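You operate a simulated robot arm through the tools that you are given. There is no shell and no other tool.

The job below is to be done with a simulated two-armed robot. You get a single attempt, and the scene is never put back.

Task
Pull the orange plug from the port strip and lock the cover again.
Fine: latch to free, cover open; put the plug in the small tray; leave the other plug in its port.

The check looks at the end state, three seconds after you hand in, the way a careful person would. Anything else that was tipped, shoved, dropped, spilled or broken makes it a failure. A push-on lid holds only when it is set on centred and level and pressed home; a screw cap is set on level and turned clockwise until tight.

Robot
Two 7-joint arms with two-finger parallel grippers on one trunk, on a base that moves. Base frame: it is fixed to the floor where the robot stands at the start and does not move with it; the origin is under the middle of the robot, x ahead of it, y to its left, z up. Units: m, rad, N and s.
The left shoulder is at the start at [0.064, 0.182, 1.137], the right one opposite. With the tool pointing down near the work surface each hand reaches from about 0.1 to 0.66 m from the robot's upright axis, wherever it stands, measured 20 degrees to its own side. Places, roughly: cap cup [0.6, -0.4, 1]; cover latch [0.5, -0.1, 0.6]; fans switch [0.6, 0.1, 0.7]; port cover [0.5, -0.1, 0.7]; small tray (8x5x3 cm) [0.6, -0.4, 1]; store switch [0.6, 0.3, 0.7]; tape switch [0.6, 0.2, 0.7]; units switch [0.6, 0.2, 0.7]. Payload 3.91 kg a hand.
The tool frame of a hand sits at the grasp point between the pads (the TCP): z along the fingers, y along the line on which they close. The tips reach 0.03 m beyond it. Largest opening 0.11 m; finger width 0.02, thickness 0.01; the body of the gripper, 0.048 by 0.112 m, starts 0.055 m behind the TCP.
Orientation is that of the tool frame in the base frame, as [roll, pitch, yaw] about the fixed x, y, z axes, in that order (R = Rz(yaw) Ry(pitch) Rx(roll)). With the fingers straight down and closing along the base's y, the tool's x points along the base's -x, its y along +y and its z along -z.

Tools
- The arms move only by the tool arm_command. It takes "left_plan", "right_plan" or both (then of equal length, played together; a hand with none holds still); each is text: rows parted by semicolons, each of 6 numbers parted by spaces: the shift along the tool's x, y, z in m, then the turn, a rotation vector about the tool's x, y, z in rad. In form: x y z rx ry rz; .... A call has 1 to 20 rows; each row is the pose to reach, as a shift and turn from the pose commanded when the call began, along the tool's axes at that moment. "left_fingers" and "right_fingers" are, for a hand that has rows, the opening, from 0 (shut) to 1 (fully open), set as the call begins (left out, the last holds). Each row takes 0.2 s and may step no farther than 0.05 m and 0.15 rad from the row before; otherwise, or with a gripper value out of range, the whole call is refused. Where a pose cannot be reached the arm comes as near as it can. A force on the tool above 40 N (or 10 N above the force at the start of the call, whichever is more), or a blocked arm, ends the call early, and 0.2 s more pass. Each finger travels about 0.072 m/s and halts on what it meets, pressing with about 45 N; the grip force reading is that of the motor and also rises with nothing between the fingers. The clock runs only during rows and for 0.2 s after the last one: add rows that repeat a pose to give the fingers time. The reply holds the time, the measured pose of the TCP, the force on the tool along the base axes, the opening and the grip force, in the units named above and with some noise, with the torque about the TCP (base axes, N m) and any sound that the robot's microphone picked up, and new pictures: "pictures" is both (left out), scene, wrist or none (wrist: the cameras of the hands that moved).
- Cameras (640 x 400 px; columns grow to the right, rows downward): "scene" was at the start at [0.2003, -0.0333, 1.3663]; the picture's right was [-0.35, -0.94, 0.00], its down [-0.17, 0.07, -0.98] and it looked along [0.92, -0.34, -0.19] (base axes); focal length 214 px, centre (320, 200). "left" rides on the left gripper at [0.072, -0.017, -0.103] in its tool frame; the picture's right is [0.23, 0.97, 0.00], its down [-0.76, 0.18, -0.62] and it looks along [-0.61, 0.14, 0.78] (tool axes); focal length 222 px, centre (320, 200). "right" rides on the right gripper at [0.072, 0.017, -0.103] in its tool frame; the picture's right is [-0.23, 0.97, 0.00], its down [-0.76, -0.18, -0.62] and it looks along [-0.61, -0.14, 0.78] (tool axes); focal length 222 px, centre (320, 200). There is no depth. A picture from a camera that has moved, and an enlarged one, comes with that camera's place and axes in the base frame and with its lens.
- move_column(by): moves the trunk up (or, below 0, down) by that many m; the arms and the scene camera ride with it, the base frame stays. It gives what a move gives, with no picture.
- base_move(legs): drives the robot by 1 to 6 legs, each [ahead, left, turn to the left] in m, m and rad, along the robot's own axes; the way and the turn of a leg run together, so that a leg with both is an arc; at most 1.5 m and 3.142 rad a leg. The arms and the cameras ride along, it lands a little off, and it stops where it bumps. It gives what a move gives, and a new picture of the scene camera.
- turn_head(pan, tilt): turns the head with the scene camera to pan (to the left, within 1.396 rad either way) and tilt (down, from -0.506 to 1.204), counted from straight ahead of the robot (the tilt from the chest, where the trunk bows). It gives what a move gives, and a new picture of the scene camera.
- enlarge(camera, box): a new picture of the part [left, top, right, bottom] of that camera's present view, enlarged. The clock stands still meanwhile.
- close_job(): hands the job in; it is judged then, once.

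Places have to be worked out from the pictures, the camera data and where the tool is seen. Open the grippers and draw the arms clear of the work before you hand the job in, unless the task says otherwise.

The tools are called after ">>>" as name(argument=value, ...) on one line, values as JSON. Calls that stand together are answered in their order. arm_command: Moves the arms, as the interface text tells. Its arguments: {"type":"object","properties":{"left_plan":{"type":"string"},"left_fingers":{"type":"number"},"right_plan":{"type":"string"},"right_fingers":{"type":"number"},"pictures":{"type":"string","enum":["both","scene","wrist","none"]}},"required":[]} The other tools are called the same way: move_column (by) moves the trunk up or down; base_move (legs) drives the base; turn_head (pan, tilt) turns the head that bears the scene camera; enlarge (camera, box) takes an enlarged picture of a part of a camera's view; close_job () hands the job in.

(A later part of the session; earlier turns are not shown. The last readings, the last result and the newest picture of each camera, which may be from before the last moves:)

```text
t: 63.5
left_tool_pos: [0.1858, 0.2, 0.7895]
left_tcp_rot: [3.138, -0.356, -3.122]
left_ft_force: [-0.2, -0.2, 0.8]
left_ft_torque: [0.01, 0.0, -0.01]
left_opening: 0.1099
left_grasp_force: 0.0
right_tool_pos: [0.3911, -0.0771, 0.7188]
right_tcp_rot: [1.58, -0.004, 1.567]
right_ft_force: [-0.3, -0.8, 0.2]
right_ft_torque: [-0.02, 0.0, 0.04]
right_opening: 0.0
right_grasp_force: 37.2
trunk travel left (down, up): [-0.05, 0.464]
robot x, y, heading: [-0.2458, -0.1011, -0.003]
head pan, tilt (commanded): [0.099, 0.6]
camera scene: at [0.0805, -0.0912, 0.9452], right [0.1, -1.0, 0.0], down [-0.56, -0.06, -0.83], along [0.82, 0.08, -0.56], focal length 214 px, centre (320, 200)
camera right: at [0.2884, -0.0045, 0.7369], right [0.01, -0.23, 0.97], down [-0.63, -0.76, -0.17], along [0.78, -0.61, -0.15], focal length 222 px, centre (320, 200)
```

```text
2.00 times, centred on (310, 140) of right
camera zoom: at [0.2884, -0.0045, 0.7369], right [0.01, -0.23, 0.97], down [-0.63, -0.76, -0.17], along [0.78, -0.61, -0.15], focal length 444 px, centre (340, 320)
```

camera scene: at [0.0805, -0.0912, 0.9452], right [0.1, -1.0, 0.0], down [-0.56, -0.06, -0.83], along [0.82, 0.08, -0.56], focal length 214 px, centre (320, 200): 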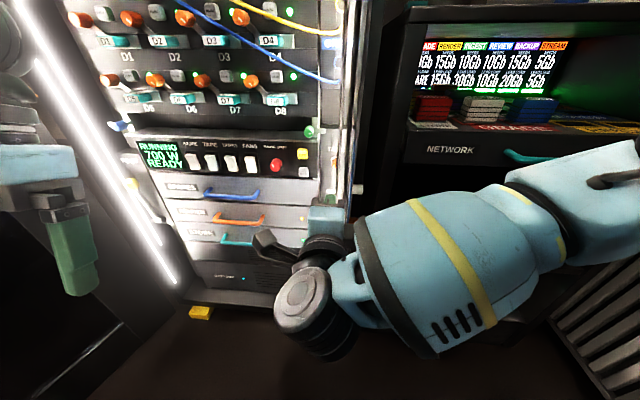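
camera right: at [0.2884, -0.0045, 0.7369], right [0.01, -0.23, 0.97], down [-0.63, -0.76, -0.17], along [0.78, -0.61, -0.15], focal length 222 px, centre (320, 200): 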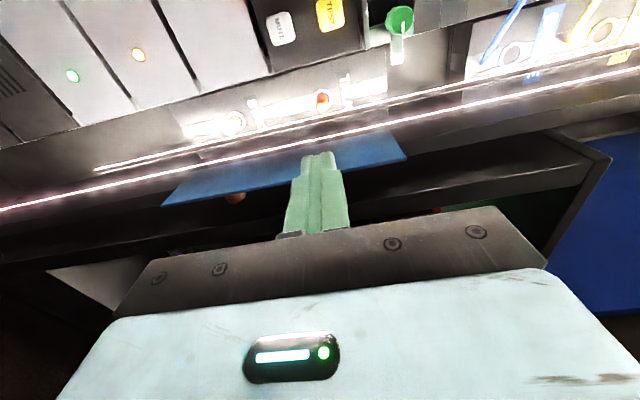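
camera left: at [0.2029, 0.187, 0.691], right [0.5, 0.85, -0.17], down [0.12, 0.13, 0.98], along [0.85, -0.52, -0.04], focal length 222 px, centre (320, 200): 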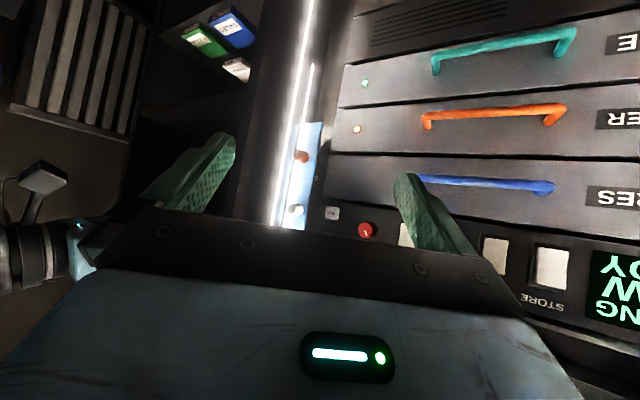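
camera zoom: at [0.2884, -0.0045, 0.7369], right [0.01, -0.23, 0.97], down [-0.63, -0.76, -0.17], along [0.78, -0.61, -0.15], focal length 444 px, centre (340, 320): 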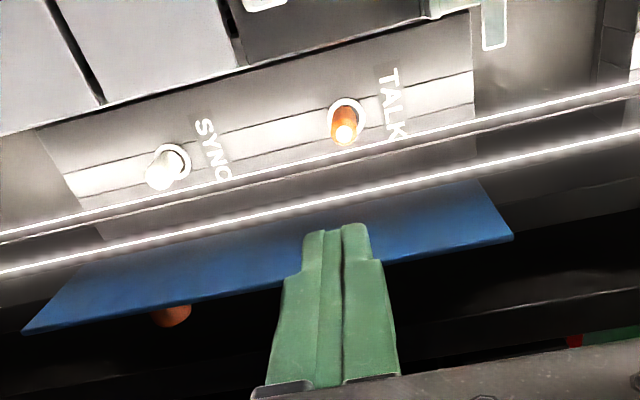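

Both ports are fully visible and the cover stays open. My forearm comes in from the right, close to the open cover, so I'll approach with the hand yawed about 0.35 rad to the right (wrist further left). First I back off and turn the hand.

>>> arm_command(right_plan="0.01 0 -0.01 0 -0.07 0; 0.02 0 -0.02 0 -0.14 0; 0.03 0 -0.03 0 -0.21 0; 0.04 0 -0.03 0 -0.28 0; 0.047 0 -0.03 0 -0.35 0; 0.047 0 -0.03 0 -0.35 0", right_fingers=0.4, pictures="scene")

```text
t: 65.0
left_tool_pos: [0.1853, 0.1999, 0.7891]
left_tcp_rot: [3.138, -0.357, -3.12]
left_ft_force: [-0.5, -0.5, 0.1]
left_ft_torque: [-0.04, 0.01, 0.01]
left_opening: 0.1101
left_grasp_force: 0.2
right_tool_pos: [0.3794, -0.0579, 0.7217]
right_tcp_rot: [1.593, -0.014, 1.153]
right_ft_force: [0.5, -0.6, 0.8]
right_ft_torque: [-0.02, -0.02, 0.02]
right_opening: 0.0438
right_grasp_force: 0.0
trunk travel left (down, up): [-0.05, 0.464]
robot x, y, heading: [-0.2413, -0.1016, -0.001]
head pan, tilt (commanded): [0.099, 0.6]
stopped in row 6 (right hand): the arm was blocked; the commanded pose is now the measured one
camera scene: at [0.0805, -0.0913, 0.9452], right [0.1, -1.0, 0.0], down [-0.56, -0.06, -0.83], along [0.82, 0.08, -0.56], focal length 214 px, centre (320, 200)
```

scene: 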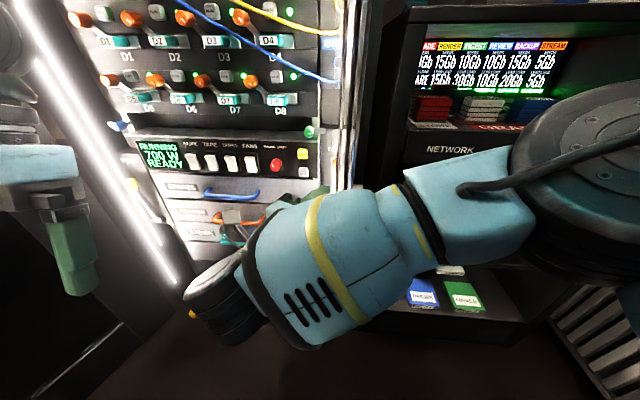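

The wrist touched the robot's own chest, so no driving forward: this stance suits the extended reach. I'll move forward to a pre-grasp about 6 cm short of the orange plug, yaw -0.35.

>>> arm_command(right_plan="0.011 -0.0005 0.019 -0.004 0.013 -0.003; 0.021 -0.001 0.037 -0.009 0.027 -0.006; 0.032 -0.0014 0.056 -0.013 0.04 -0.009; 0.043 -0.0018 0.075 -0.017 0.054 -0.012; 0.0537 -0.0023 0.0933 -0.0216 0.067 -0.0148; 0.0537 -0.0023 0.0933 -0.0216 0.067 -0.0148", right_fingers=0.4, pictures="both")

>>> enlarge(camera="right", box=[200, 60, 440, 210])

>>> enlarge(camera="scene", box=[270, 110, 390, 240])

```text
t: 66.5
left_tool_pos: [0.1852, 0.2005, 0.7885]
left_tcp_rot: [3.138, -0.356, -3.122]
left_ft_force: [0.3, -0.5, 0.8]
left_ft_torque: [-0.01, 0.02, 0.01]
left_opening: 0.1102
left_grasp_force: 0.1
right_tool_pos: [0.4936, -0.0599, 0.7314]
right_tcp_rot: [1.559, -0.013, 1.2]
right_ft_force: [-0.2, 0.4, -0.2]
right_ft_torque: [-0.06, -0.01, 0.02]
right_opening: 0.0442
right_grasp_force: 0.0
trunk travel left (down, up): [-0.05, 0.464]
robot x, y, heading: [-0.2426, -0.0993, -0.003]
head pan, tilt (commanded): [0.099, 0.6]
camera scene: at [0.0805, -0.0912, 0.9452], right [0.1, -1.0, 0.0], down [-0.56, -0.06, -0.83], along [0.82, 0.08, -0.56], focal length 214 px, centre (320, 200)
camera right: at [0.4234, 0.0461, 0.7475], right [-0.1, -0.22, 0.97], down [-0.85, -0.48, -0.2], along [0.51, -0.85, -0.14], focal length 222 px, centre (320, 200)
```

scene: 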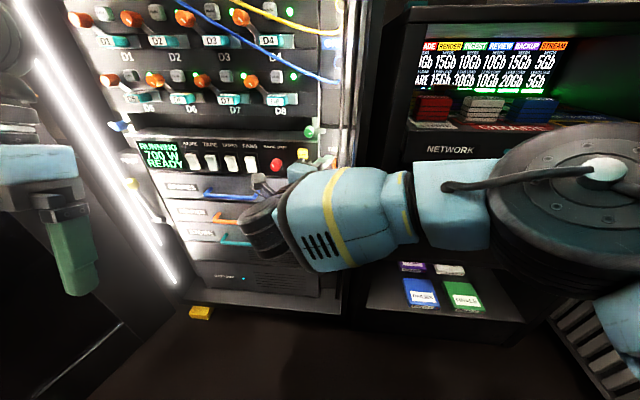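
right: 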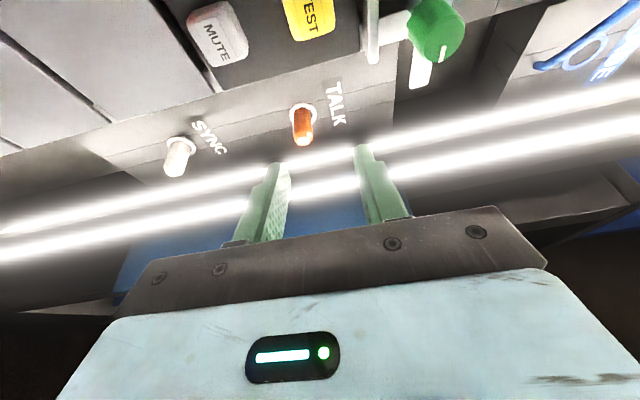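

```text
2.67 times, centred on (320, 135) of right
camera zoom: at [0.4234, 0.0461, 0.7475], right [-0.1, -0.22, 0.97], down [-0.85, -0.48, -0.2], along [0.51, -0.85, -0.14], focal length 592 px, centre (320, 373)
```

zoom: 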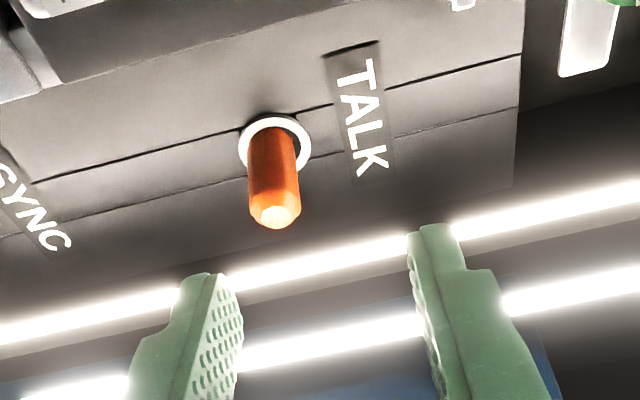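

```text
3.08 times, centred on (330, 175) of scene
camera zoom: at [0.0805, -0.0912, 0.9452], right [0.1, -1.0, 0.0], down [-0.56, -0.06, -0.83], along [0.82, 0.08, -0.56], focal length 660 px, centre (289, 277)
```

zoom: 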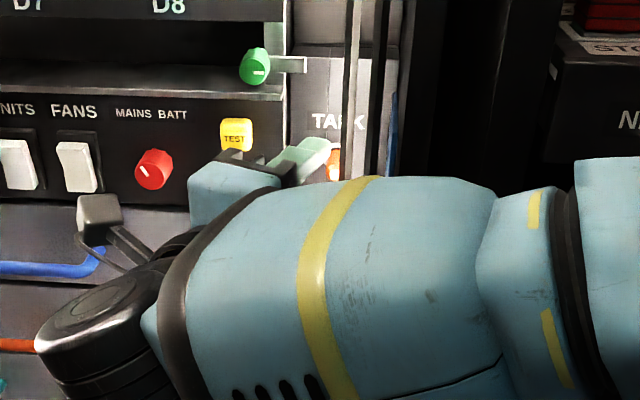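

The plug's axis is at y≈-0.075, z≈0.719, and a geometry check puts my forearm about 5–10 cm behind the cover's free edge, so it's clear. I'll correct height and side, then advance with the fingers above and below the orange plug.

>>> arm_command(right_plan="0.006 -0.007 0 0 0 0; 0.0129 -0.0134 0 0 0 0; 0.0129 -0.0134 0.012 0 0 0; 0.0129 -0.0134 0.024 0 0 0; 0.0129 -0.0134 0.024 0 0 0", right_fingers=0.4, pictures="both")

>>> enlarge(camera="right", box=[200, 60, 440, 210])

```text
t: 67.8
left_tool_pos: [0.1865, 0.1996, 0.7889]
left_tcp_rot: [3.139, -0.356, -3.123]
left_ft_force: [-0.2, -1.1, 0.7]
left_ft_torque: [-0.03, 0.03, -0.03]
left_opening: 0.1102
left_grasp_force: 0.0
right_tool_pos: [0.5331, -0.0826, 0.7289]
right_tcp_rot: [1.552, -0.028, 1.156]
right_ft_force: [-0.4, -0.1, -0.5]
right_ft_torque: [0.01, 0.05, -0.01]
right_opening: 0.0441
right_grasp_force: 0.1
trunk travel left (down, up): [-0.05, 0.464]
robot x, y, heading: [-0.243, -0.0985, 0.003]
head pan, tilt (commanded): [0.099, 0.6]
stopped in row 5 (right hand): the arm was blocked; the commanded pose is now the measured one
camera scene: at [0.0805, -0.0913, 0.9452], right [0.1, -1.0, 0.0], down [-0.56, -0.06, -0.83], along [0.82, 0.08, -0.56], focal length 214 px, centre (320, 200)
camera right: at [0.4679, 0.0255, 0.7455], right [-0.12, -0.22, 0.97], down [-0.87, -0.44, -0.21], along [0.47, -0.87, -0.14], focal length 222 px, centre (320, 200)
```

scene: 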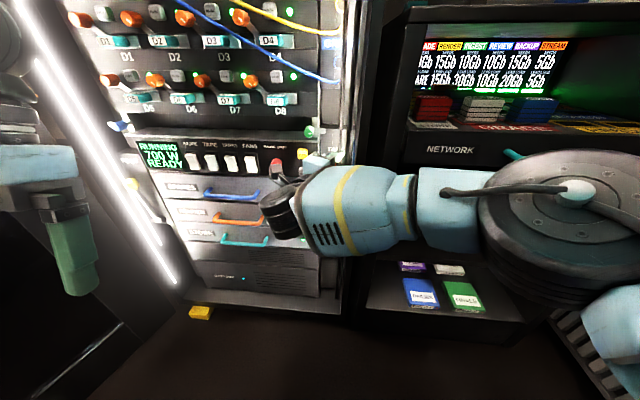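
right: 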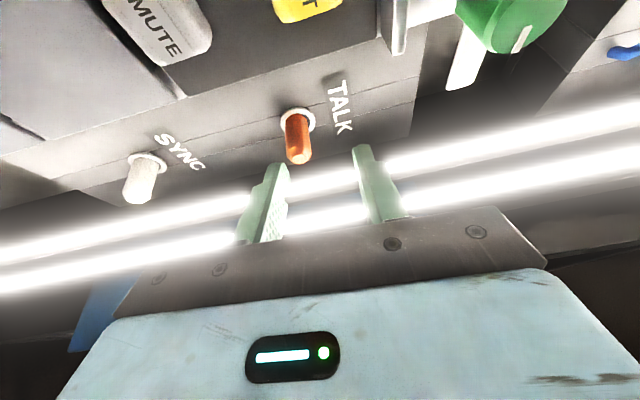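

```text
2.67 times, centred on (320, 135) of right
camera zoom: at [0.4679, 0.0255, 0.7455], right [-0.12, -0.22, 0.97], down [-0.87, -0.44, -0.21], along [0.47, -0.87, -0.14], focal length 592 px, centre (320, 373)
```

zoom: 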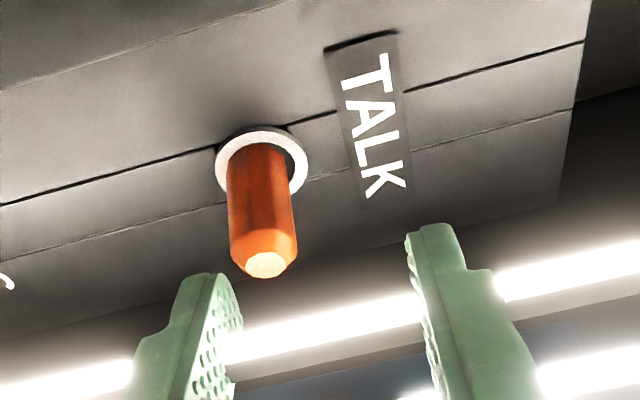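

The arm reports being blocked and sits about 2.5 cm right of where I commanded, so some part of it (not the fingers) is in contact. I'll look along the arm with the head to find where.

>>> turn_head(pan=-0.7, tilt=0.6)

>>> turn_head(pan=-0.3, tilt=1.15)

```text
t: 69.0
left_tool_pos: [0.1856, 0.1998, 0.7892]
left_tcp_rot: [3.138, -0.356, -3.123]
left_ft_force: [0.0, 0.0, 0.3]
left_ft_torque: [0.01, 0.01, -0.01]
left_opening: 0.1103
left_grasp_force: 0.1
right_tool_pos: [0.5336, -0.0818, 0.7285]
right_tcp_rot: [1.551, -0.027, 1.157]
right_ft_force: [-0.1, -0.9, -0.1]
right_ft_torque: [0.0, 0.03, 0.02]
right_opening: 0.044
right_grasp_force: 0.1
trunk travel left (down, up): [-0.05, 0.464]
robot x, y, heading: [-0.2396, -0.0985, -0.002]
head pan, tilt (commanded): [-0.7, 0.6]
camera scene: at [0.0601, -0.1568, 0.9452], right [-0.64, -0.76, 0.0], down [-0.43, 0.36, -0.83], along [0.63, -0.53, -0.56], focal length 214 px, centre (320, 200)
```

scene: 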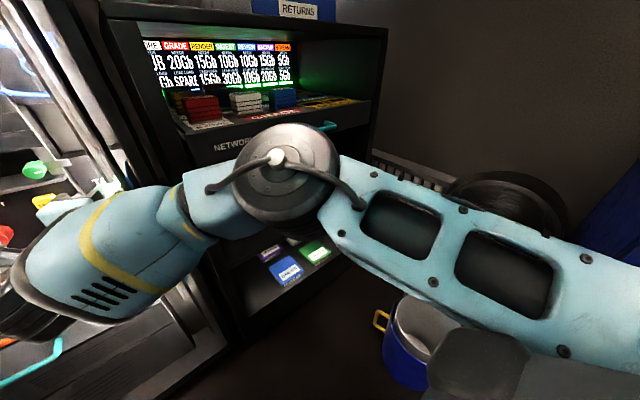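

```text
t: 70.0
left_tool_pos: [0.1862, 0.1992, 0.7891]
left_tcp_rot: [3.139, -0.356, -3.121]
left_ft_force: [-0.5, -0.2, -0.5]
left_ft_torque: [0.0, 0.01, -0.02]
left_opening: 0.1099
left_grasp_force: 0.0
right_tool_pos: [0.5335, -0.0827, 0.7284]
right_tcp_rot: [1.552, -0.027, 1.158]
right_ft_force: [0.2, 0.6, -0.1]
right_ft_torque: [0.0, 0.01, 0.0]
right_opening: 0.044
right_grasp_force: 0.1
trunk travel left (down, up): [-0.05, 0.464]
robot x, y, heading: [-0.2438, -0.101, -0.002]
head pan, tilt (commanded): [-0.3, 1.15]
camera scene: at [0.0495, -0.1176, 0.9036], right [-0.3, -0.95, 0.0], down [-0.87, 0.27, -0.41], along [0.39, -0.12, -0.91], focal length 214 px, centre (320, 200)
```

scene: 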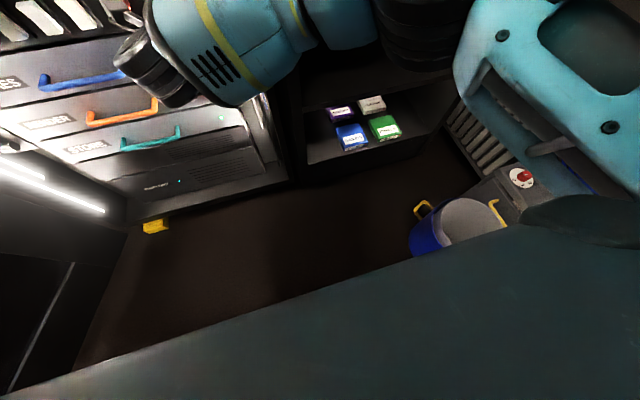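

The deflection works out to a pure rotation about the right shoulder, meaning the upper arm is pressed against the chest and can't swing further inward. Shifting the base 5 cm left will relieve that. First I retract 5 cm from the plug, then shift.

>>> arm_command(right_plan="0 0 -0.02 0 0 0; 0 0 -0.04 0 0 0; 0 0 -0.05 0 0 0; 0 0 -0.05 0 0 0", pictures="none")

>>> base_move(legs=[[0.0, 0.05, 0]])

>>> turn_head(pan=0.0, tilt=0.55)

```text
t: 71.0
left_tool_pos: [0.1847, 0.1997, 0.7892]
left_tcp_rot: [3.138, -0.356, -3.122]
left_ft_force: [0.6, -0.6, -0.4]
left_ft_torque: [0.03, -0.02, -0.03]
left_opening: 0.1098
left_grasp_force: 0.1
right_tool_pos: [0.4896, -0.0665, 0.726]
right_tcp_rot: [1.553, -0.029, 1.149]
right_ft_force: [-0.5, -0.2, 0.2]
right_ft_torque: [-0.02, 0.02, -0.01]
right_opening: 0.0438
right_grasp_force: 0.1
trunk travel left (down, up): [-0.05, 0.464]
robot x, y, heading: [-0.2438, -0.1008, -0.002]
head pan, tilt (commanded): [-0.3, 1.15]
```

```text
t: 72.1
left_tool_pos: [0.185, 0.2496, 0.7883]
left_tcp_rot: [3.14, -0.356, -3.122]
left_ft_force: [0.1, -0.3, -0.4]
left_ft_torque: [0.04, 0.02, 0.02]
left_opening: 0.11
left_grasp_force: 0.1
right_tool_pos: [0.4894, -0.0157, 0.7274]
right_tcp_rot: [1.551, -0.029, 1.151]
right_ft_force: [-0.4, 0.0, -0.5]
right_ft_torque: [-0.01, -0.01, -0.01]
right_opening: 0.0439
right_grasp_force: 0.2
trunk travel left (down, up): [-0.05, 0.464]
robot x, y, heading: [-0.2431, -0.0486, 0.004]
head pan, tilt (commanded): [-0.3, 1.15]
camera scene: at [0.0495, -0.0674, 0.9035], right [-0.3, -0.96, 0.0], down [-0.87, 0.27, -0.41], along [0.39, -0.12, -0.91], focal length 214 px, centre (320, 200)
```

scene: 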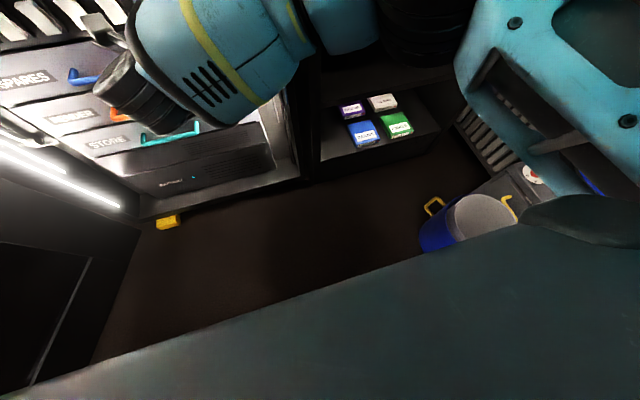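

```text
t: 73.1
left_tool_pos: [0.1851, 0.2499, 0.7891]
left_tcp_rot: [3.139, -0.357, -3.121]
left_ft_force: [-1.0, -0.3, -0.8]
left_ft_torque: [-0.01, 0.01, -0.01]
left_opening: 0.1102
left_grasp_force: 0.0
right_tool_pos: [0.4902, -0.0167, 0.728]
right_tcp_rot: [1.551, -0.029, 1.148]
right_ft_force: [-0.6, 0.9, 0.0]
right_ft_torque: [0.0, -0.01, 0.0]
right_opening: 0.0441
right_grasp_force: 0.1
trunk travel left (down, up): [-0.05, 0.464]
robot x, y, heading: [-0.2435, -0.0483, 0.004]
head pan, tilt (commanded): [0.0, 0.55]
camera scene: at [0.0824, -0.0499, 0.9497], right [0.0, -1.0, 0.0], down [-0.52, 0.0, -0.85], along [0.85, 0.0, -0.52], focal length 214 px, centre (320, 200)
```

scene: 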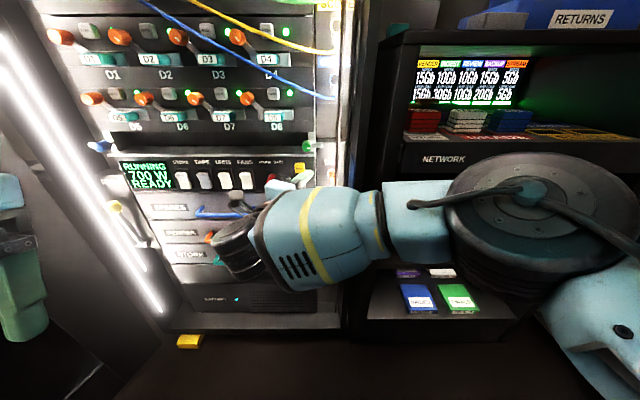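

Shifted cleanly. Now I re-aim: yaw eased to -0.3, level, at a pre-grasp 5 cm short of the plug (TCP about (0.494, -0.052, 0.719)).

>>> arm_command(right_plan="-0.008 -0.002 0.004 0.005 0.03 -0.007; -0.016 -0.004 0.009 0.011 0.06 -0.014; -0.024 -0.006 0.013 0.016 0.09 -0.02; -0.031 -0.0085 0.0174 0.0216 0.1229 -0.0277; -0.031 -0.0085 0.0174 0.0216 0.1229 -0.0277", right_fingers=0.4, pictures="wrist")

>>> enlarge(camera="right", box=[200, 60, 440, 210])

```text
t: 74.3
left_tool_pos: [0.1854, 0.25, 0.7899]
left_tcp_rot: [3.139, -0.356, -3.122]
left_ft_force: [0.3, 0.0, 0.5]
left_ft_torque: [-0.02, 0.04, -0.01]
left_opening: 0.11
left_grasp_force: 0.0
right_tool_pos: [0.4941, -0.0511, 0.7181]
right_tcp_rot: [1.572, -0.002, 1.275]
right_ft_force: [-0.1, -0.1, 0.4]
right_ft_torque: [0.02, 0.03, -0.02]
right_opening: 0.0441
right_grasp_force: 0.0
trunk travel left (down, up): [-0.05, 0.464]
robot x, y, heading: [-0.2428, -0.0476, 0.001]
head pan, tilt (commanded): [0.0, 0.55]
camera right: at [0.417, 0.049, 0.7355], right [-0.07, -0.22, 0.97], down [-0.82, -0.55, -0.18], along [0.57, -0.81, -0.14], focal length 222 px, centre (320, 200)
```

right: 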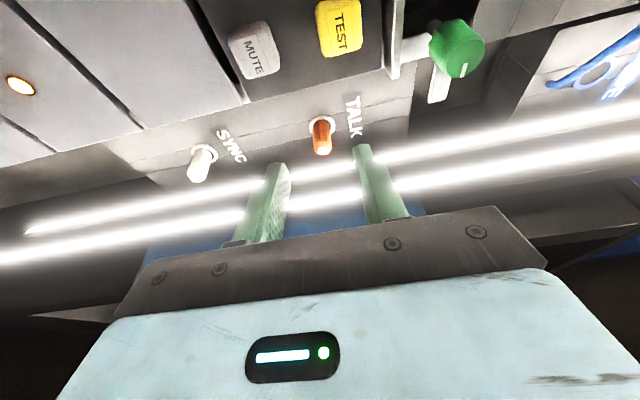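

```text
2.67 times, centred on (320, 135) of right
camera zoom: at [0.417, 0.049, 0.7355], right [-0.07, -0.22, 0.97], down [-0.82, -0.55, -0.18], along [0.57, -0.81, -0.14], focal length 592 px, centre (320, 373)
```

zoom: 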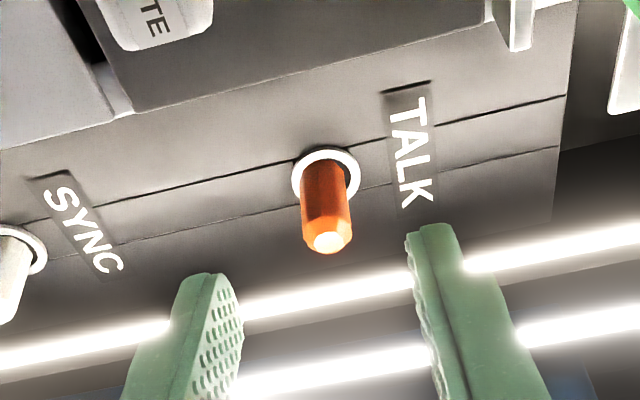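

Perfectly placed now: the plug sits centrally between the fingers (tip about (0.554, -0.075, 0.720), port face x≈0.582). Advancing 5 cm so the fingertips reach x≈0.571.

>>> arm_command(right_plan="0 0.001 0.013 0 0 0; 0 0.0017 0.026 0 0 0; 0 0.0017 0.039 0 0 0; 0 0.0017 0.0505 0 0 0; 0 0.0017 0.0505 0 0 0", right_fingers=0.4, pictures="wrist")

>>> enlarge(camera="right", box=[200, 60, 440, 210])

```text
t: 75.5
left_tool_pos: [0.1856, 0.2505, 0.7901]
left_tcp_rot: [3.139, -0.357, -3.122]
left_ft_force: [-1.0, -0.1, -0.5]
left_ft_torque: [-0.01, -0.01, 0.02]
left_opening: 0.1101
left_grasp_force: 0.1
right_tool_pos: [0.5425, -0.0654, 0.7205]
right_tcp_rot: [1.571, -0.002, 1.273]
right_ft_force: [-0.2, 0.1, -0.1]
right_ft_torque: [0.0, 0.0, 0.03]
right_opening: 0.0442
right_grasp_force: 0.0
trunk travel left (down, up): [-0.05, 0.464]
robot x, y, heading: [-0.2391, -0.0542, 0.001]
head pan, tilt (commanded): [0.0, 0.55]
camera right: at [0.4655, 0.0336, 0.7378], right [-0.07, -0.22, 0.97], down [-0.82, -0.54, -0.18], along [0.57, -0.81, -0.14], focal length 222 px, centre (320, 200)
```

right: 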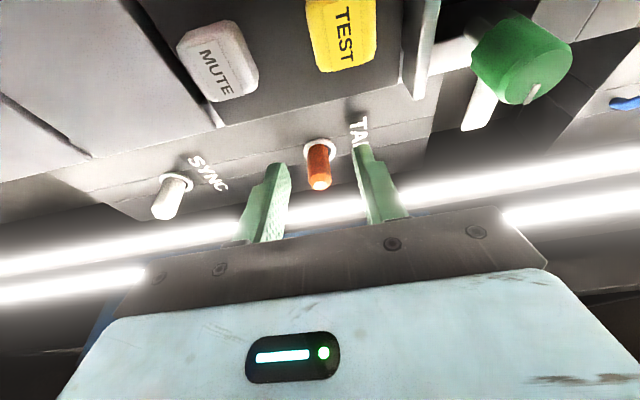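

```text
2.67 times, centred on (320, 135) of right
camera zoom: at [0.4655, 0.0336, 0.7378], right [-0.07, -0.22, 0.97], down [-0.82, -0.54, -0.18], along [0.57, -0.81, -0.14], focal length 592 px, centre (320, 373)
```

zoom: 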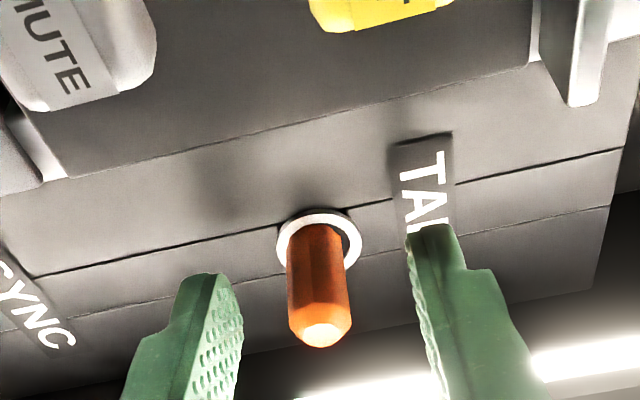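

The plug lies along the centre line between the pads. Closing on it.

>>> arm_command(right_plan="0 0 0 0 0 0; 0 0 0 0 0 0; 0 0 0 0 0 0; 0 0 0 0 0 0", right_fingers=0, pictures="wrist")

>>> enlarge(camera="right", box=[200, 60, 440, 210])

```text
t: 76.5
left_tool_pos: [0.1858, 0.2504, 0.7893]
left_tcp_rot: [3.139, -0.357, -3.121]
left_ft_force: [0.1, -0.6, 0.5]
left_ft_torque: [-0.04, 0.0, 0.0]
left_opening: 0.1099
left_grasp_force: 0.1
right_tool_pos: [0.542, -0.0668, 0.7185]
right_tcp_rot: [1.571, 0.0, 1.272]
right_ft_force: [-0.8, 0.4, -0.8]
right_ft_torque: [0.01, 0.03, -0.01]
right_opening: 0.0142
right_grasp_force: 45.4
trunk travel left (down, up): [-0.05, 0.464]
robot x, y, heading: [-0.2434, -0.0502, -0.002]
head pan, tilt (commanded): [0.0, 0.55]
camera right: at [0.4653, 0.0338, 0.7378], right [-0.07, -0.22, 0.97], down [-0.82, -0.54, -0.18], along [0.57, -0.81, -0.14], focal length 222 px, centre (320, 200)
```

right: 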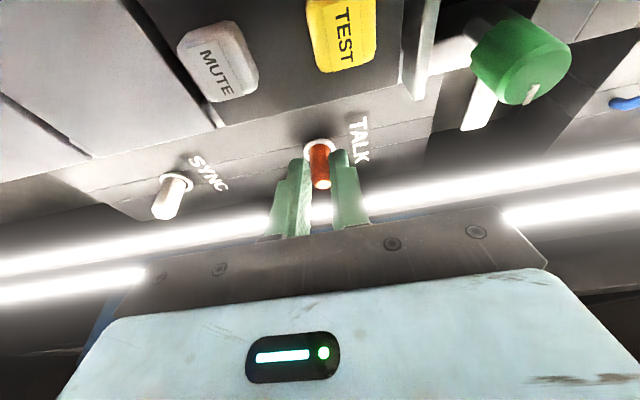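

```text
2.67 times, centred on (320, 135) of right
camera zoom: at [0.4653, 0.0338, 0.7378], right [-0.07, -0.22, 0.97], down [-0.82, -0.54, -0.18], along [0.57, -0.81, -0.14], focal length 592 px, centre (320, 373)
```

zoom: 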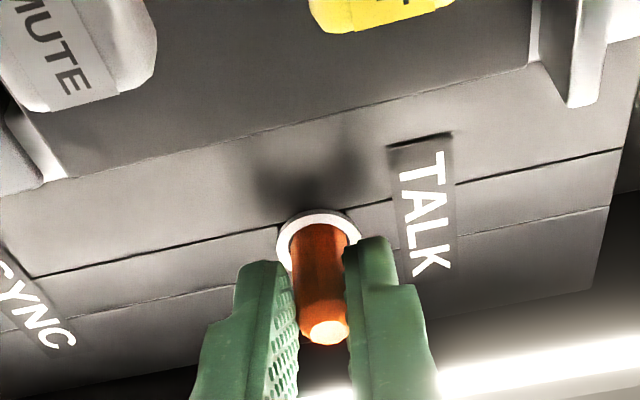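

Plug held at 14.2 mm with 45 N. Now pulling straight out along -x in small steps.

>>> arm_command(right_plan="-0.0015 0 -0.0048 0 0 0; -0.0029 0 -0.0096 0 0 0; -0.0044 0 -0.0143 0 0 0; -0.0058 0 -0.0191 0 0 0; -0.0073 0 -0.0239 0 0 0; -0.0088 0 -0.0287 0 0 0; -0.0117 0 -0.0383 0 0 0; -0.0146 0 -0.0478 0 0 0; -0.0146 0 -0.0478 0 0 0", pictures="wrist")

>>> enlarge(camera="right", box=[200, 60, 440, 210])

```text
t: 78.5
left_tool_pos: [0.1858, 0.2503, 0.7882]
left_tcp_rot: [3.138, -0.357, -3.12]
left_ft_force: [0.6, -0.2, -0.2]
left_ft_torque: [-0.01, 0.0, 0.02]
left_opening: 0.1099
left_grasp_force: 0.1
right_tool_pos: [0.4923, -0.0654, 0.721]
right_tcp_rot: [1.571, -0.003, 1.272]
right_ft_force: [0.6, 0.2, -0.6]
right_ft_torque: [0.02, 0.02, 0.0]
right_opening: 0.0144
right_grasp_force: 44.8
trunk travel left (down, up): [-0.05, 0.464]
robot x, y, heading: [-0.2443, -0.0518, 0.002]
head pan, tilt (commanded): [0.0, 0.55]
camera right: at [0.4151, 0.035, 0.7382], right [-0.07, -0.22, 0.97], down [-0.82, -0.55, -0.18], along [0.57, -0.81, -0.14], focal length 222 px, centre (320, 200)
```

right: 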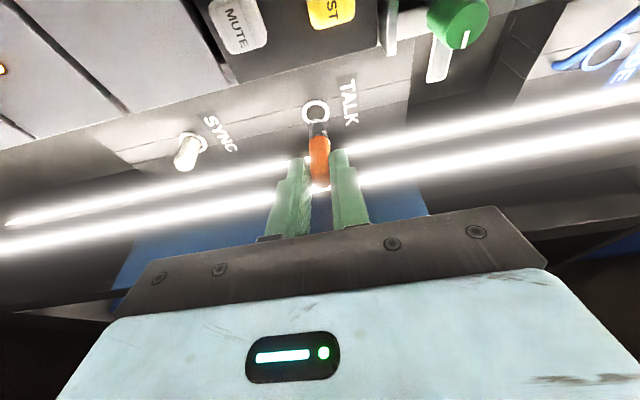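

```text
2.67 times, centred on (320, 135) of right
camera zoom: at [0.4151, 0.035, 0.7382], right [-0.07, -0.22, 0.97], down [-0.82, -0.55, -0.18], along [0.57, -0.81, -0.14], focal length 592 px, centre (320, 373)
```

zoom: 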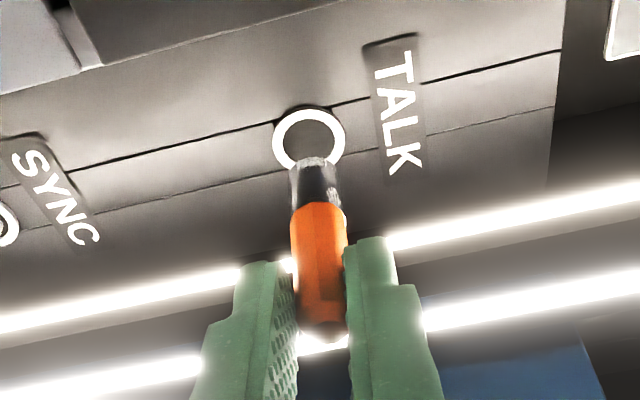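

The plug is out cleanly (orange body with silver tip) and the TALK port is empty; the SYNC plug is still in place. I'll back the whole robot straight off by 0.25 m so the plug and arm clear the rack and the open cover.

>>> base_move(legs=[[-0.25, 0, 0]])

>>> enlarge(camera="right", box=[150, 50, 490, 260])

```text
t: 80.3
left_tool_pos: [-0.0603, 0.249, 0.7895]
left_tcp_rot: [3.139, -0.357, -3.124]
left_ft_force: [-0.2, 0.1, -0.4]
left_ft_torque: [0.03, 0.0, -0.01]
left_opening: 0.1102
left_grasp_force: 0.0
right_tool_pos: [0.2465, -0.065, 0.7209]
right_tcp_rot: [1.571, -0.001, 1.273]
right_ft_force: [0.2, -0.2, -1.3]
right_ft_torque: [0.04, -0.03, 0.0]
right_opening: 0.0143
right_grasp_force: 45.2
trunk travel left (down, up): [-0.05, 0.464]
robot x, y, heading: [-0.4902, -0.0484, -0.001]
head pan, tilt (commanded): [0.0, 0.55]
camera scene: at [-0.1631, -0.05, 0.9498], right [0.0, -1.0, 0.0], down [-0.52, 0.0, -0.85], along [0.85, 0.0, -0.52], focal length 214 px, centre (320, 200)
```

scene: 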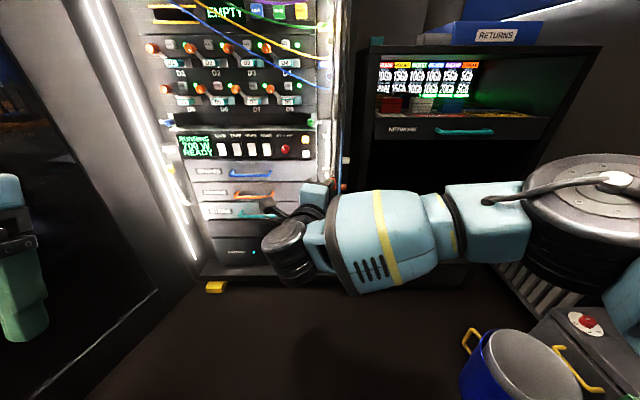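

```text
1.88 times, centred on (320, 155) of right
camera zoom: at [0.1699, 0.0345, 0.7383], right [-0.07, -0.22, 0.97], down [-0.82, -0.54, -0.18], along [0.57, -0.81, -0.14], focal length 418 px, centre (320, 285)
```

zoom: 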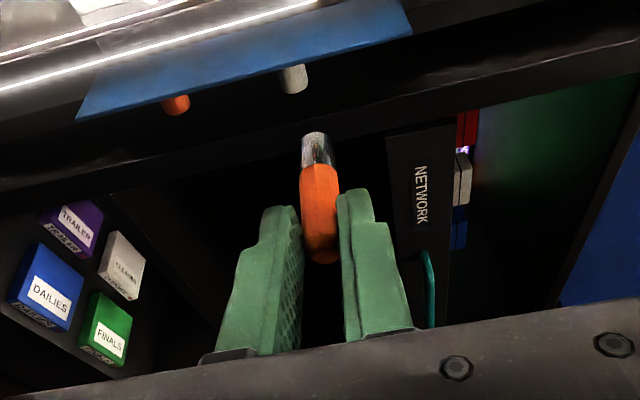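

The plug is held securely and the cover remains open. Raising the trunk back up for the tray on the cabinet top.

>>> move_column(by=0.35)

>>> turn_head(pan=-0.35, tilt=0.5)

```text
t: 83.7
left_tool_pos: [-0.0592, 0.2496, 1.1373]
left_tcp_rot: [3.139, -0.358, -3.122]
left_ft_force: [0.9, -0.6, -0.4]
left_ft_torque: [0.0, -0.01, 0.0]
left_opening: 0.11
left_grasp_force: 0.0
right_tool_pos: [0.2473, -0.0653, 1.0697]
right_tcp_rot: [1.573, 0.0, 1.272]
right_ft_force: [0.5, 0.2, -0.2]
right_ft_torque: [-0.01, 0.04, 0.03]
right_opening: 0.0143
right_grasp_force: 44.8
trunk travel left (down, up): [-0.4, 0.114]
robot x, y, heading: [-0.4894, -0.0465, -0.002]
head pan, tilt (commanded): [0.0, 0.55]
```

```text
t: 84.5
left_tool_pos: [-0.0598, 0.2495, 1.1393]
left_tcp_rot: [3.139, -0.356, -3.124]
left_ft_force: [0.7, 0.2, 0.0]
left_ft_torque: [-0.01, -0.01, -0.01]
left_opening: 0.11
left_grasp_force: 0.0
right_tool_pos: [0.247, -0.0661, 1.0712]
right_tcp_rot: [1.57, -0.002, 1.272]
right_ft_force: [0.0, -0.1, 0.1]
right_ft_torque: [0.01, 0.02, -0.01]
right_opening: 0.0143
right_grasp_force: 45.4
trunk travel left (down, up): [-0.4, 0.114]
robot x, y, heading: [-0.4918, -0.0471, -0.005]
head pan, tilt (commanded): [-0.351, 0.499]
camera scene: at [-0.2896, -0.0809, 1.3373], right [-0.34, -0.94, 0.0], down [-0.45, 0.17, -0.88], along [0.82, -0.3, -0.48], focal length 214 px, centre (320, 200)
```

scene: 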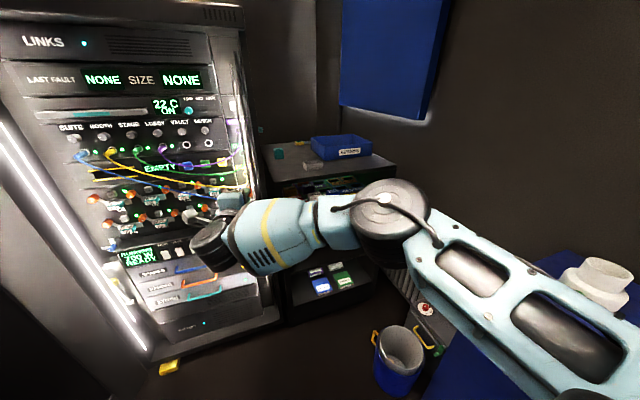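

The trunk is up and the hand kept its pose. The cabinet top with the small tray and the blue RETURNS box is in view, so I'll zoom in to locate the tray precisely.

>>> enlarge(camera="scene", box=[265, 115, 405, 205])

>>> enlarge(camera="scene", box=[285, 145, 345, 185])

```text
4.44 times, centred on (335, 160) of scene
camera zoom: at [-0.2896, -0.0809, 1.3373], right [-0.34, -0.94, 0.0], down [-0.45, 0.17, -0.88], along [0.82, -0.3, -0.48], focal length 953 px, centre (253, 378)
```

zoom: 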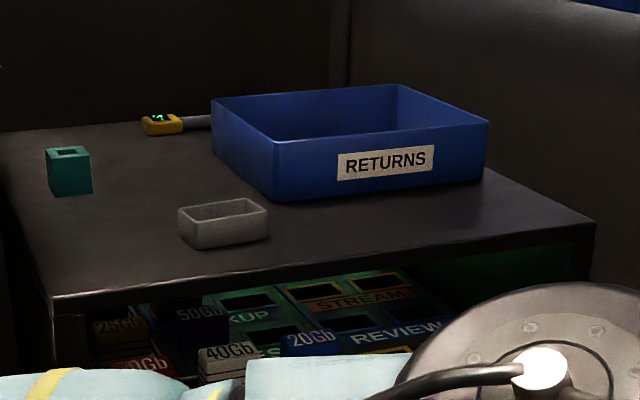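

```text
10.00 times, centred on (315, 165) of scene
camera zoom: at [-0.2896, -0.0809, 1.3373], right [-0.34, -0.94, 0.0], down [-0.45, 0.17, -0.88], along [0.82, -0.3, -0.48], focal length 2145 px, centre (370, 550)
```

zoom: 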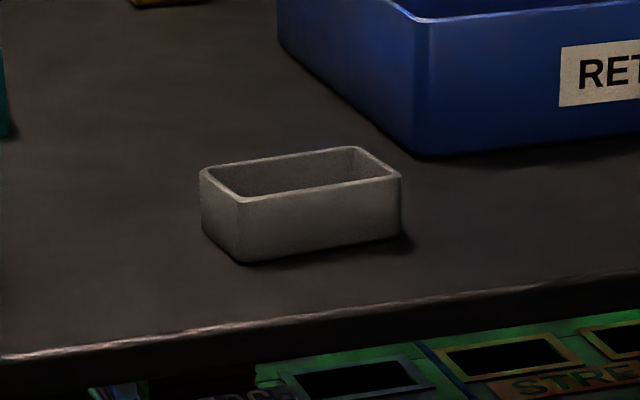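

The tray sits at roughly (0.62–0.66, -0.40), long side along y, rim near z 1.0. The plug is about 5.5 cm long, so I want it leaning along the tray's long axis when released, with the hand pointing down-left at about 28° tilt. I'll reorient the right hand here in free space and tuck the left hand before approaching.

>>> arm_command(left_plan="0.03 0.008 -0.015 0 0 0; 0.06 0.015 -0.03 0 0 0; 0.09 0.022 -0.045 0 0 0; 0.12 0.03 -0.059 0 0 0; 0.12 0.03 -0.059 0 0 0", pictures="none")

>>> arm_command(right_plan="-0.0225 0.0084 -0.0122 0.1228 0.0472 0.0118; -0.0451 0.0168 -0.0244 0.2456 0.0943 0.0236; -0.0676 0.0252 -0.0365 0.3685 0.1415 0.0355; -0.0901 0.0335 -0.0487 0.4913 0.1886 0.0473; -0.1127 0.0419 -0.0609 0.6141 0.2358 0.0591; -0.1352 0.0503 -0.0731 0.7369 0.283 0.0709; -0.1577 0.0587 -0.0852 0.8598 0.3301 0.0828; -0.1802 0.0671 -0.0974 0.9826 0.3773 0.0946; -0.2028 0.0755 -0.1096 1.1054 0.4245 0.1064; -0.2253 0.0838 -0.1218 1.2282 0.4716 0.1182; -0.2478 0.0922 -0.1339 1.351 0.5188 0.13; -0.2704 0.1006 -0.1461 1.4739 0.5659 0.1419; -0.2929 0.109 -0.1583 1.5967 0.6131 0.1537; -0.2929 0.109 -0.1583 1.5967 0.6131 0.1537", pictures="both")

```text
t: 85.7
left_tool_pos: [-0.1444, 0.2489, 1.2055]
left_tcp_rot: [3.139, -0.358, -3.122]
left_ft_force: [0.7, 0.0, 0.3]
left_ft_torque: [-0.01, -0.01, 0.04]
left_opening: 0.1099
left_grasp_force: 0.1
left hand out of reach, approached as far as the arm can: row 3, 4, 5
right_tool_pos: [0.247, -0.0657, 1.0708]
right_tcp_rot: [1.573, -0.001, 1.272]
right_ft_force: [-0.2, 0.0, 0.3]
right_ft_torque: [-0.01, 0.04, 0.0]
right_opening: 0.0142
right_grasp_force: 45.0
trunk travel left (down, up): [-0.4, 0.114]
robot x, y, heading: [-0.488, -0.048, -0.005]
head pan, tilt (commanded): [-0.351, 0.499]
```

```text
t: 88.7
left_tool_pos: [-0.1439, 0.2505, 1.2053]
left_tcp_rot: [3.139, -0.356, -3.123]
left_ft_force: [0.7, -0.5, 1.1]
left_ft_torque: [0.01, 0.0, 0.01]
left_opening: 0.1101
left_grasp_force: 0.2
right_tool_pos: [0.0085, -0.2994, 1.1788]
right_tcp_rot: [-3.141, -0.489, 1.567]
right_ft_force: [0.6, -0.1, -0.2]
right_ft_torque: [-0.01, 0.03, -0.03]
right_opening: 0.0141
right_grasp_force: 44.8
trunk travel left (down, up): [-0.4, 0.114]
robot x, y, heading: [-0.4897, -0.0465, -0.003]
head pan, tilt (commanded): [-0.351, 0.499]
camera scene: at [-0.2896, -0.0807, 1.3373], right [-0.35, -0.94, 0.0], down [-0.45, 0.17, -0.88], along [0.82, -0.3, -0.48], focal length 214 px, centre (320, 200)
camera right: at [0.0258, -0.2837, 1.3045], right [0.97, -0.2, -0.11], down [-0.18, -0.96, 0.19], along [-0.14, -0.17, -0.98], focal length 222 px, centre (320, 200)
```

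scene: 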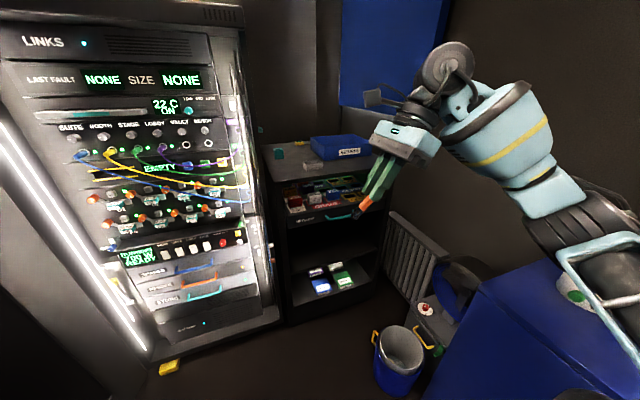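
right: 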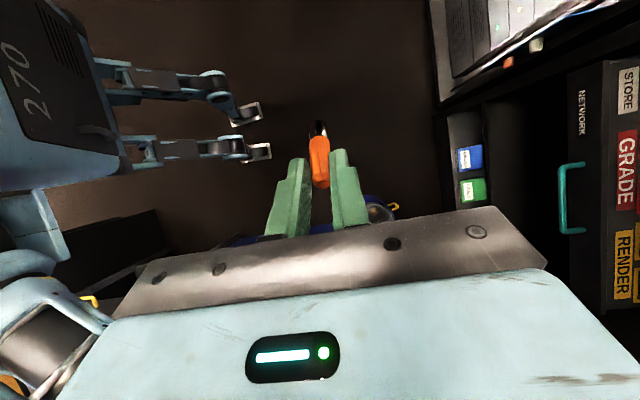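

The orientation is exact and the plug leans tip-down-left as planned. Now I drive right 0.14 then forward 0.48; the hand passes well above the cabinet edge at z≈1.18.

>>> base_move(legs=[[0.0, -0.14, 0], [0.25, 0, 0], [0.23, 0, 0]])

>>> turn_head(pan=-0.55, tilt=0.55)

```text
t: 93.4
left_tool_pos: [0.3403, 0.1067, 1.2064]
left_tcp_rot: [3.138, -0.355, -3.127]
left_ft_force: [-0.3, 0.5, -0.2]
left_ft_torque: [0.01, 0.02, 0.01]
left_opening: 0.11
left_grasp_force: 0.1
right_tool_pos: [0.49, -0.4427, 1.1778]
right_tcp_rot: [-3.141, -0.489, 1.564]
right_ft_force: [0.3, 0.3, -1.8]
right_ft_torque: [-0.02, -0.01, 0.01]
right_opening: 0.0141
right_grasp_force: 44.8
trunk travel left (down, up): [-0.4, 0.114]
robot x, y, heading: [-0.0028, -0.1881, -0.009]
head pan, tilt (commanded): [-0.351, 0.499]
camera scene: at [0.1932, -0.2242, 1.3373], right [-0.35, -0.94, 0.0], down [-0.45, 0.17, -0.88], along [0.82, -0.31, -0.48], focal length 214 px, centre (320, 200)
```

scene: 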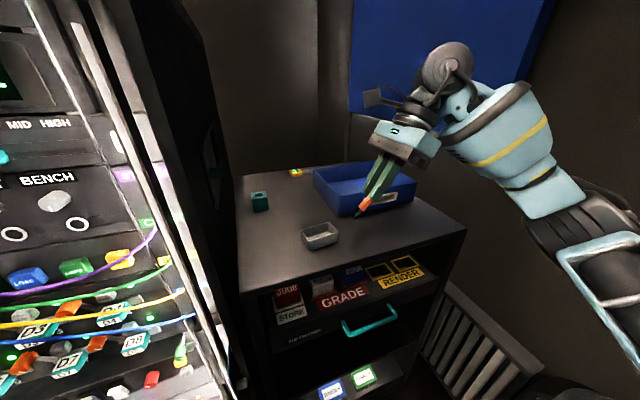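

```text
t: 94.1
left_tool_pos: [0.3406, 0.1049, 1.2043]
left_tcp_rot: [3.139, -0.355, -3.127]
left_ft_force: [0.0, -0.1, 0.8]
left_ft_torque: [-0.01, 0.0, 0.0]
left_opening: 0.1097
left_grasp_force: 0.0
right_tool_pos: [0.489, -0.4445, 1.1796]
right_tcp_rot: [3.141, -0.487, 1.561]
right_ft_force: [-0.2, -0.2, -0.3]
right_ft_torque: [-0.03, 0.01, -0.01]
right_opening: 0.0142
right_grasp_force: 44.9
trunk travel left (down, up): [-0.4, 0.114]
robot x, y, heading: [-0.005, -0.1894, -0.007]
head pan, tilt (commanded): [-0.55, 0.55]
camera scene: at [0.1841, -0.2398, 1.3327], right [-0.53, -0.85, 0.0], down [-0.44, 0.28, -0.85], along [0.72, -0.45, -0.52], focal length 214 px, centre (320, 200)
```

scene: 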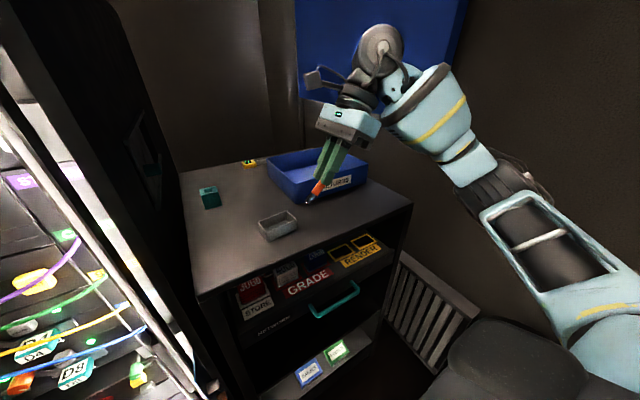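

Good view of the tray and plug. I'll zoom in to compute the tray's position accurately.

>>> enlarge(camera="scene", box=[240, 180, 340, 250])

>>> enlarge(camera="right", box=[0, 0, 639, 399])

```text
5.71 times, centred on (290, 215) of scene
camera zoom: at [0.1841, -0.2398, 1.3327], right [-0.53, -0.85, 0.0], down [-0.44, 0.28, -0.85], along [0.72, -0.45, -0.52], focal length 1226 px, centre (491, 114)
```

zoom: 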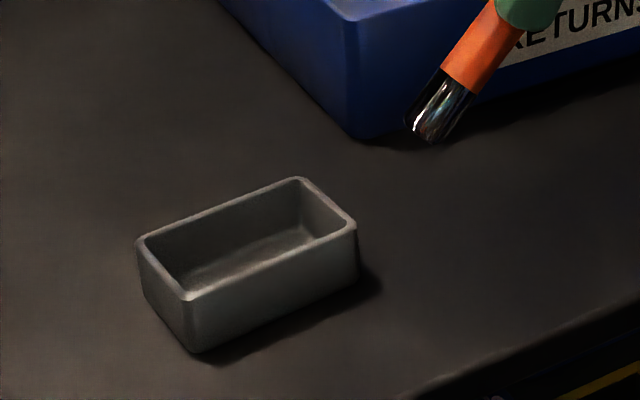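

```text
1.00 times, centred on (320, 200) of right (not enlarged: the box is as wide or as high as the picture)
camera zoom: at [0.5075, -0.4283, 1.3045], right [0.97, -0.21, -0.11], down [-0.19, -0.96, 0.19], along [-0.14, -0.17, -0.98], focal length 222 px, centre (320, 200)
```

zoom: 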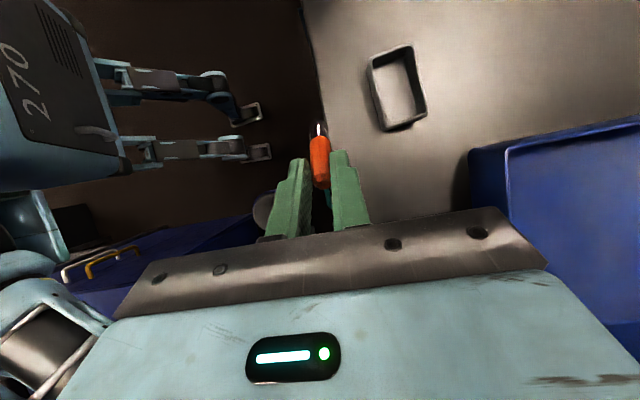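

Combining the wrist and head views puts the tray centre at about (0.58, -0.367) with its rim at z≈1.026 (table ≈0.996). I'll zoom the wrist view for the tray's corners and orientation.

>>> enlarge(camera="right", box=[300, 30, 460, 190])

```text
2.50 times, centred on (380, 110) of right
camera zoom: at [0.5075, -0.4283, 1.3045], right [0.97, -0.21, -0.11], down [-0.19, -0.96, 0.19], along [-0.14, -0.17, -0.98], focal length 555 px, centre (170, 425)
```

zoom: 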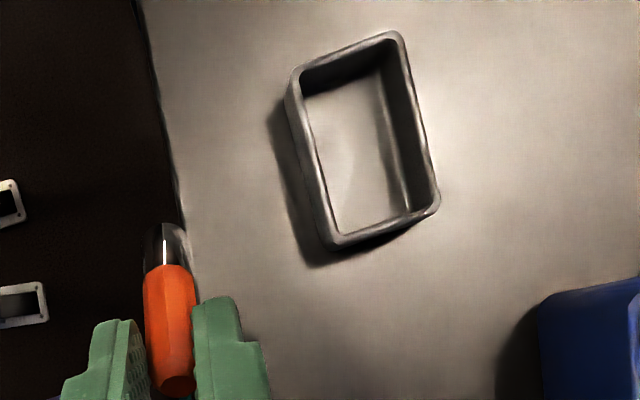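

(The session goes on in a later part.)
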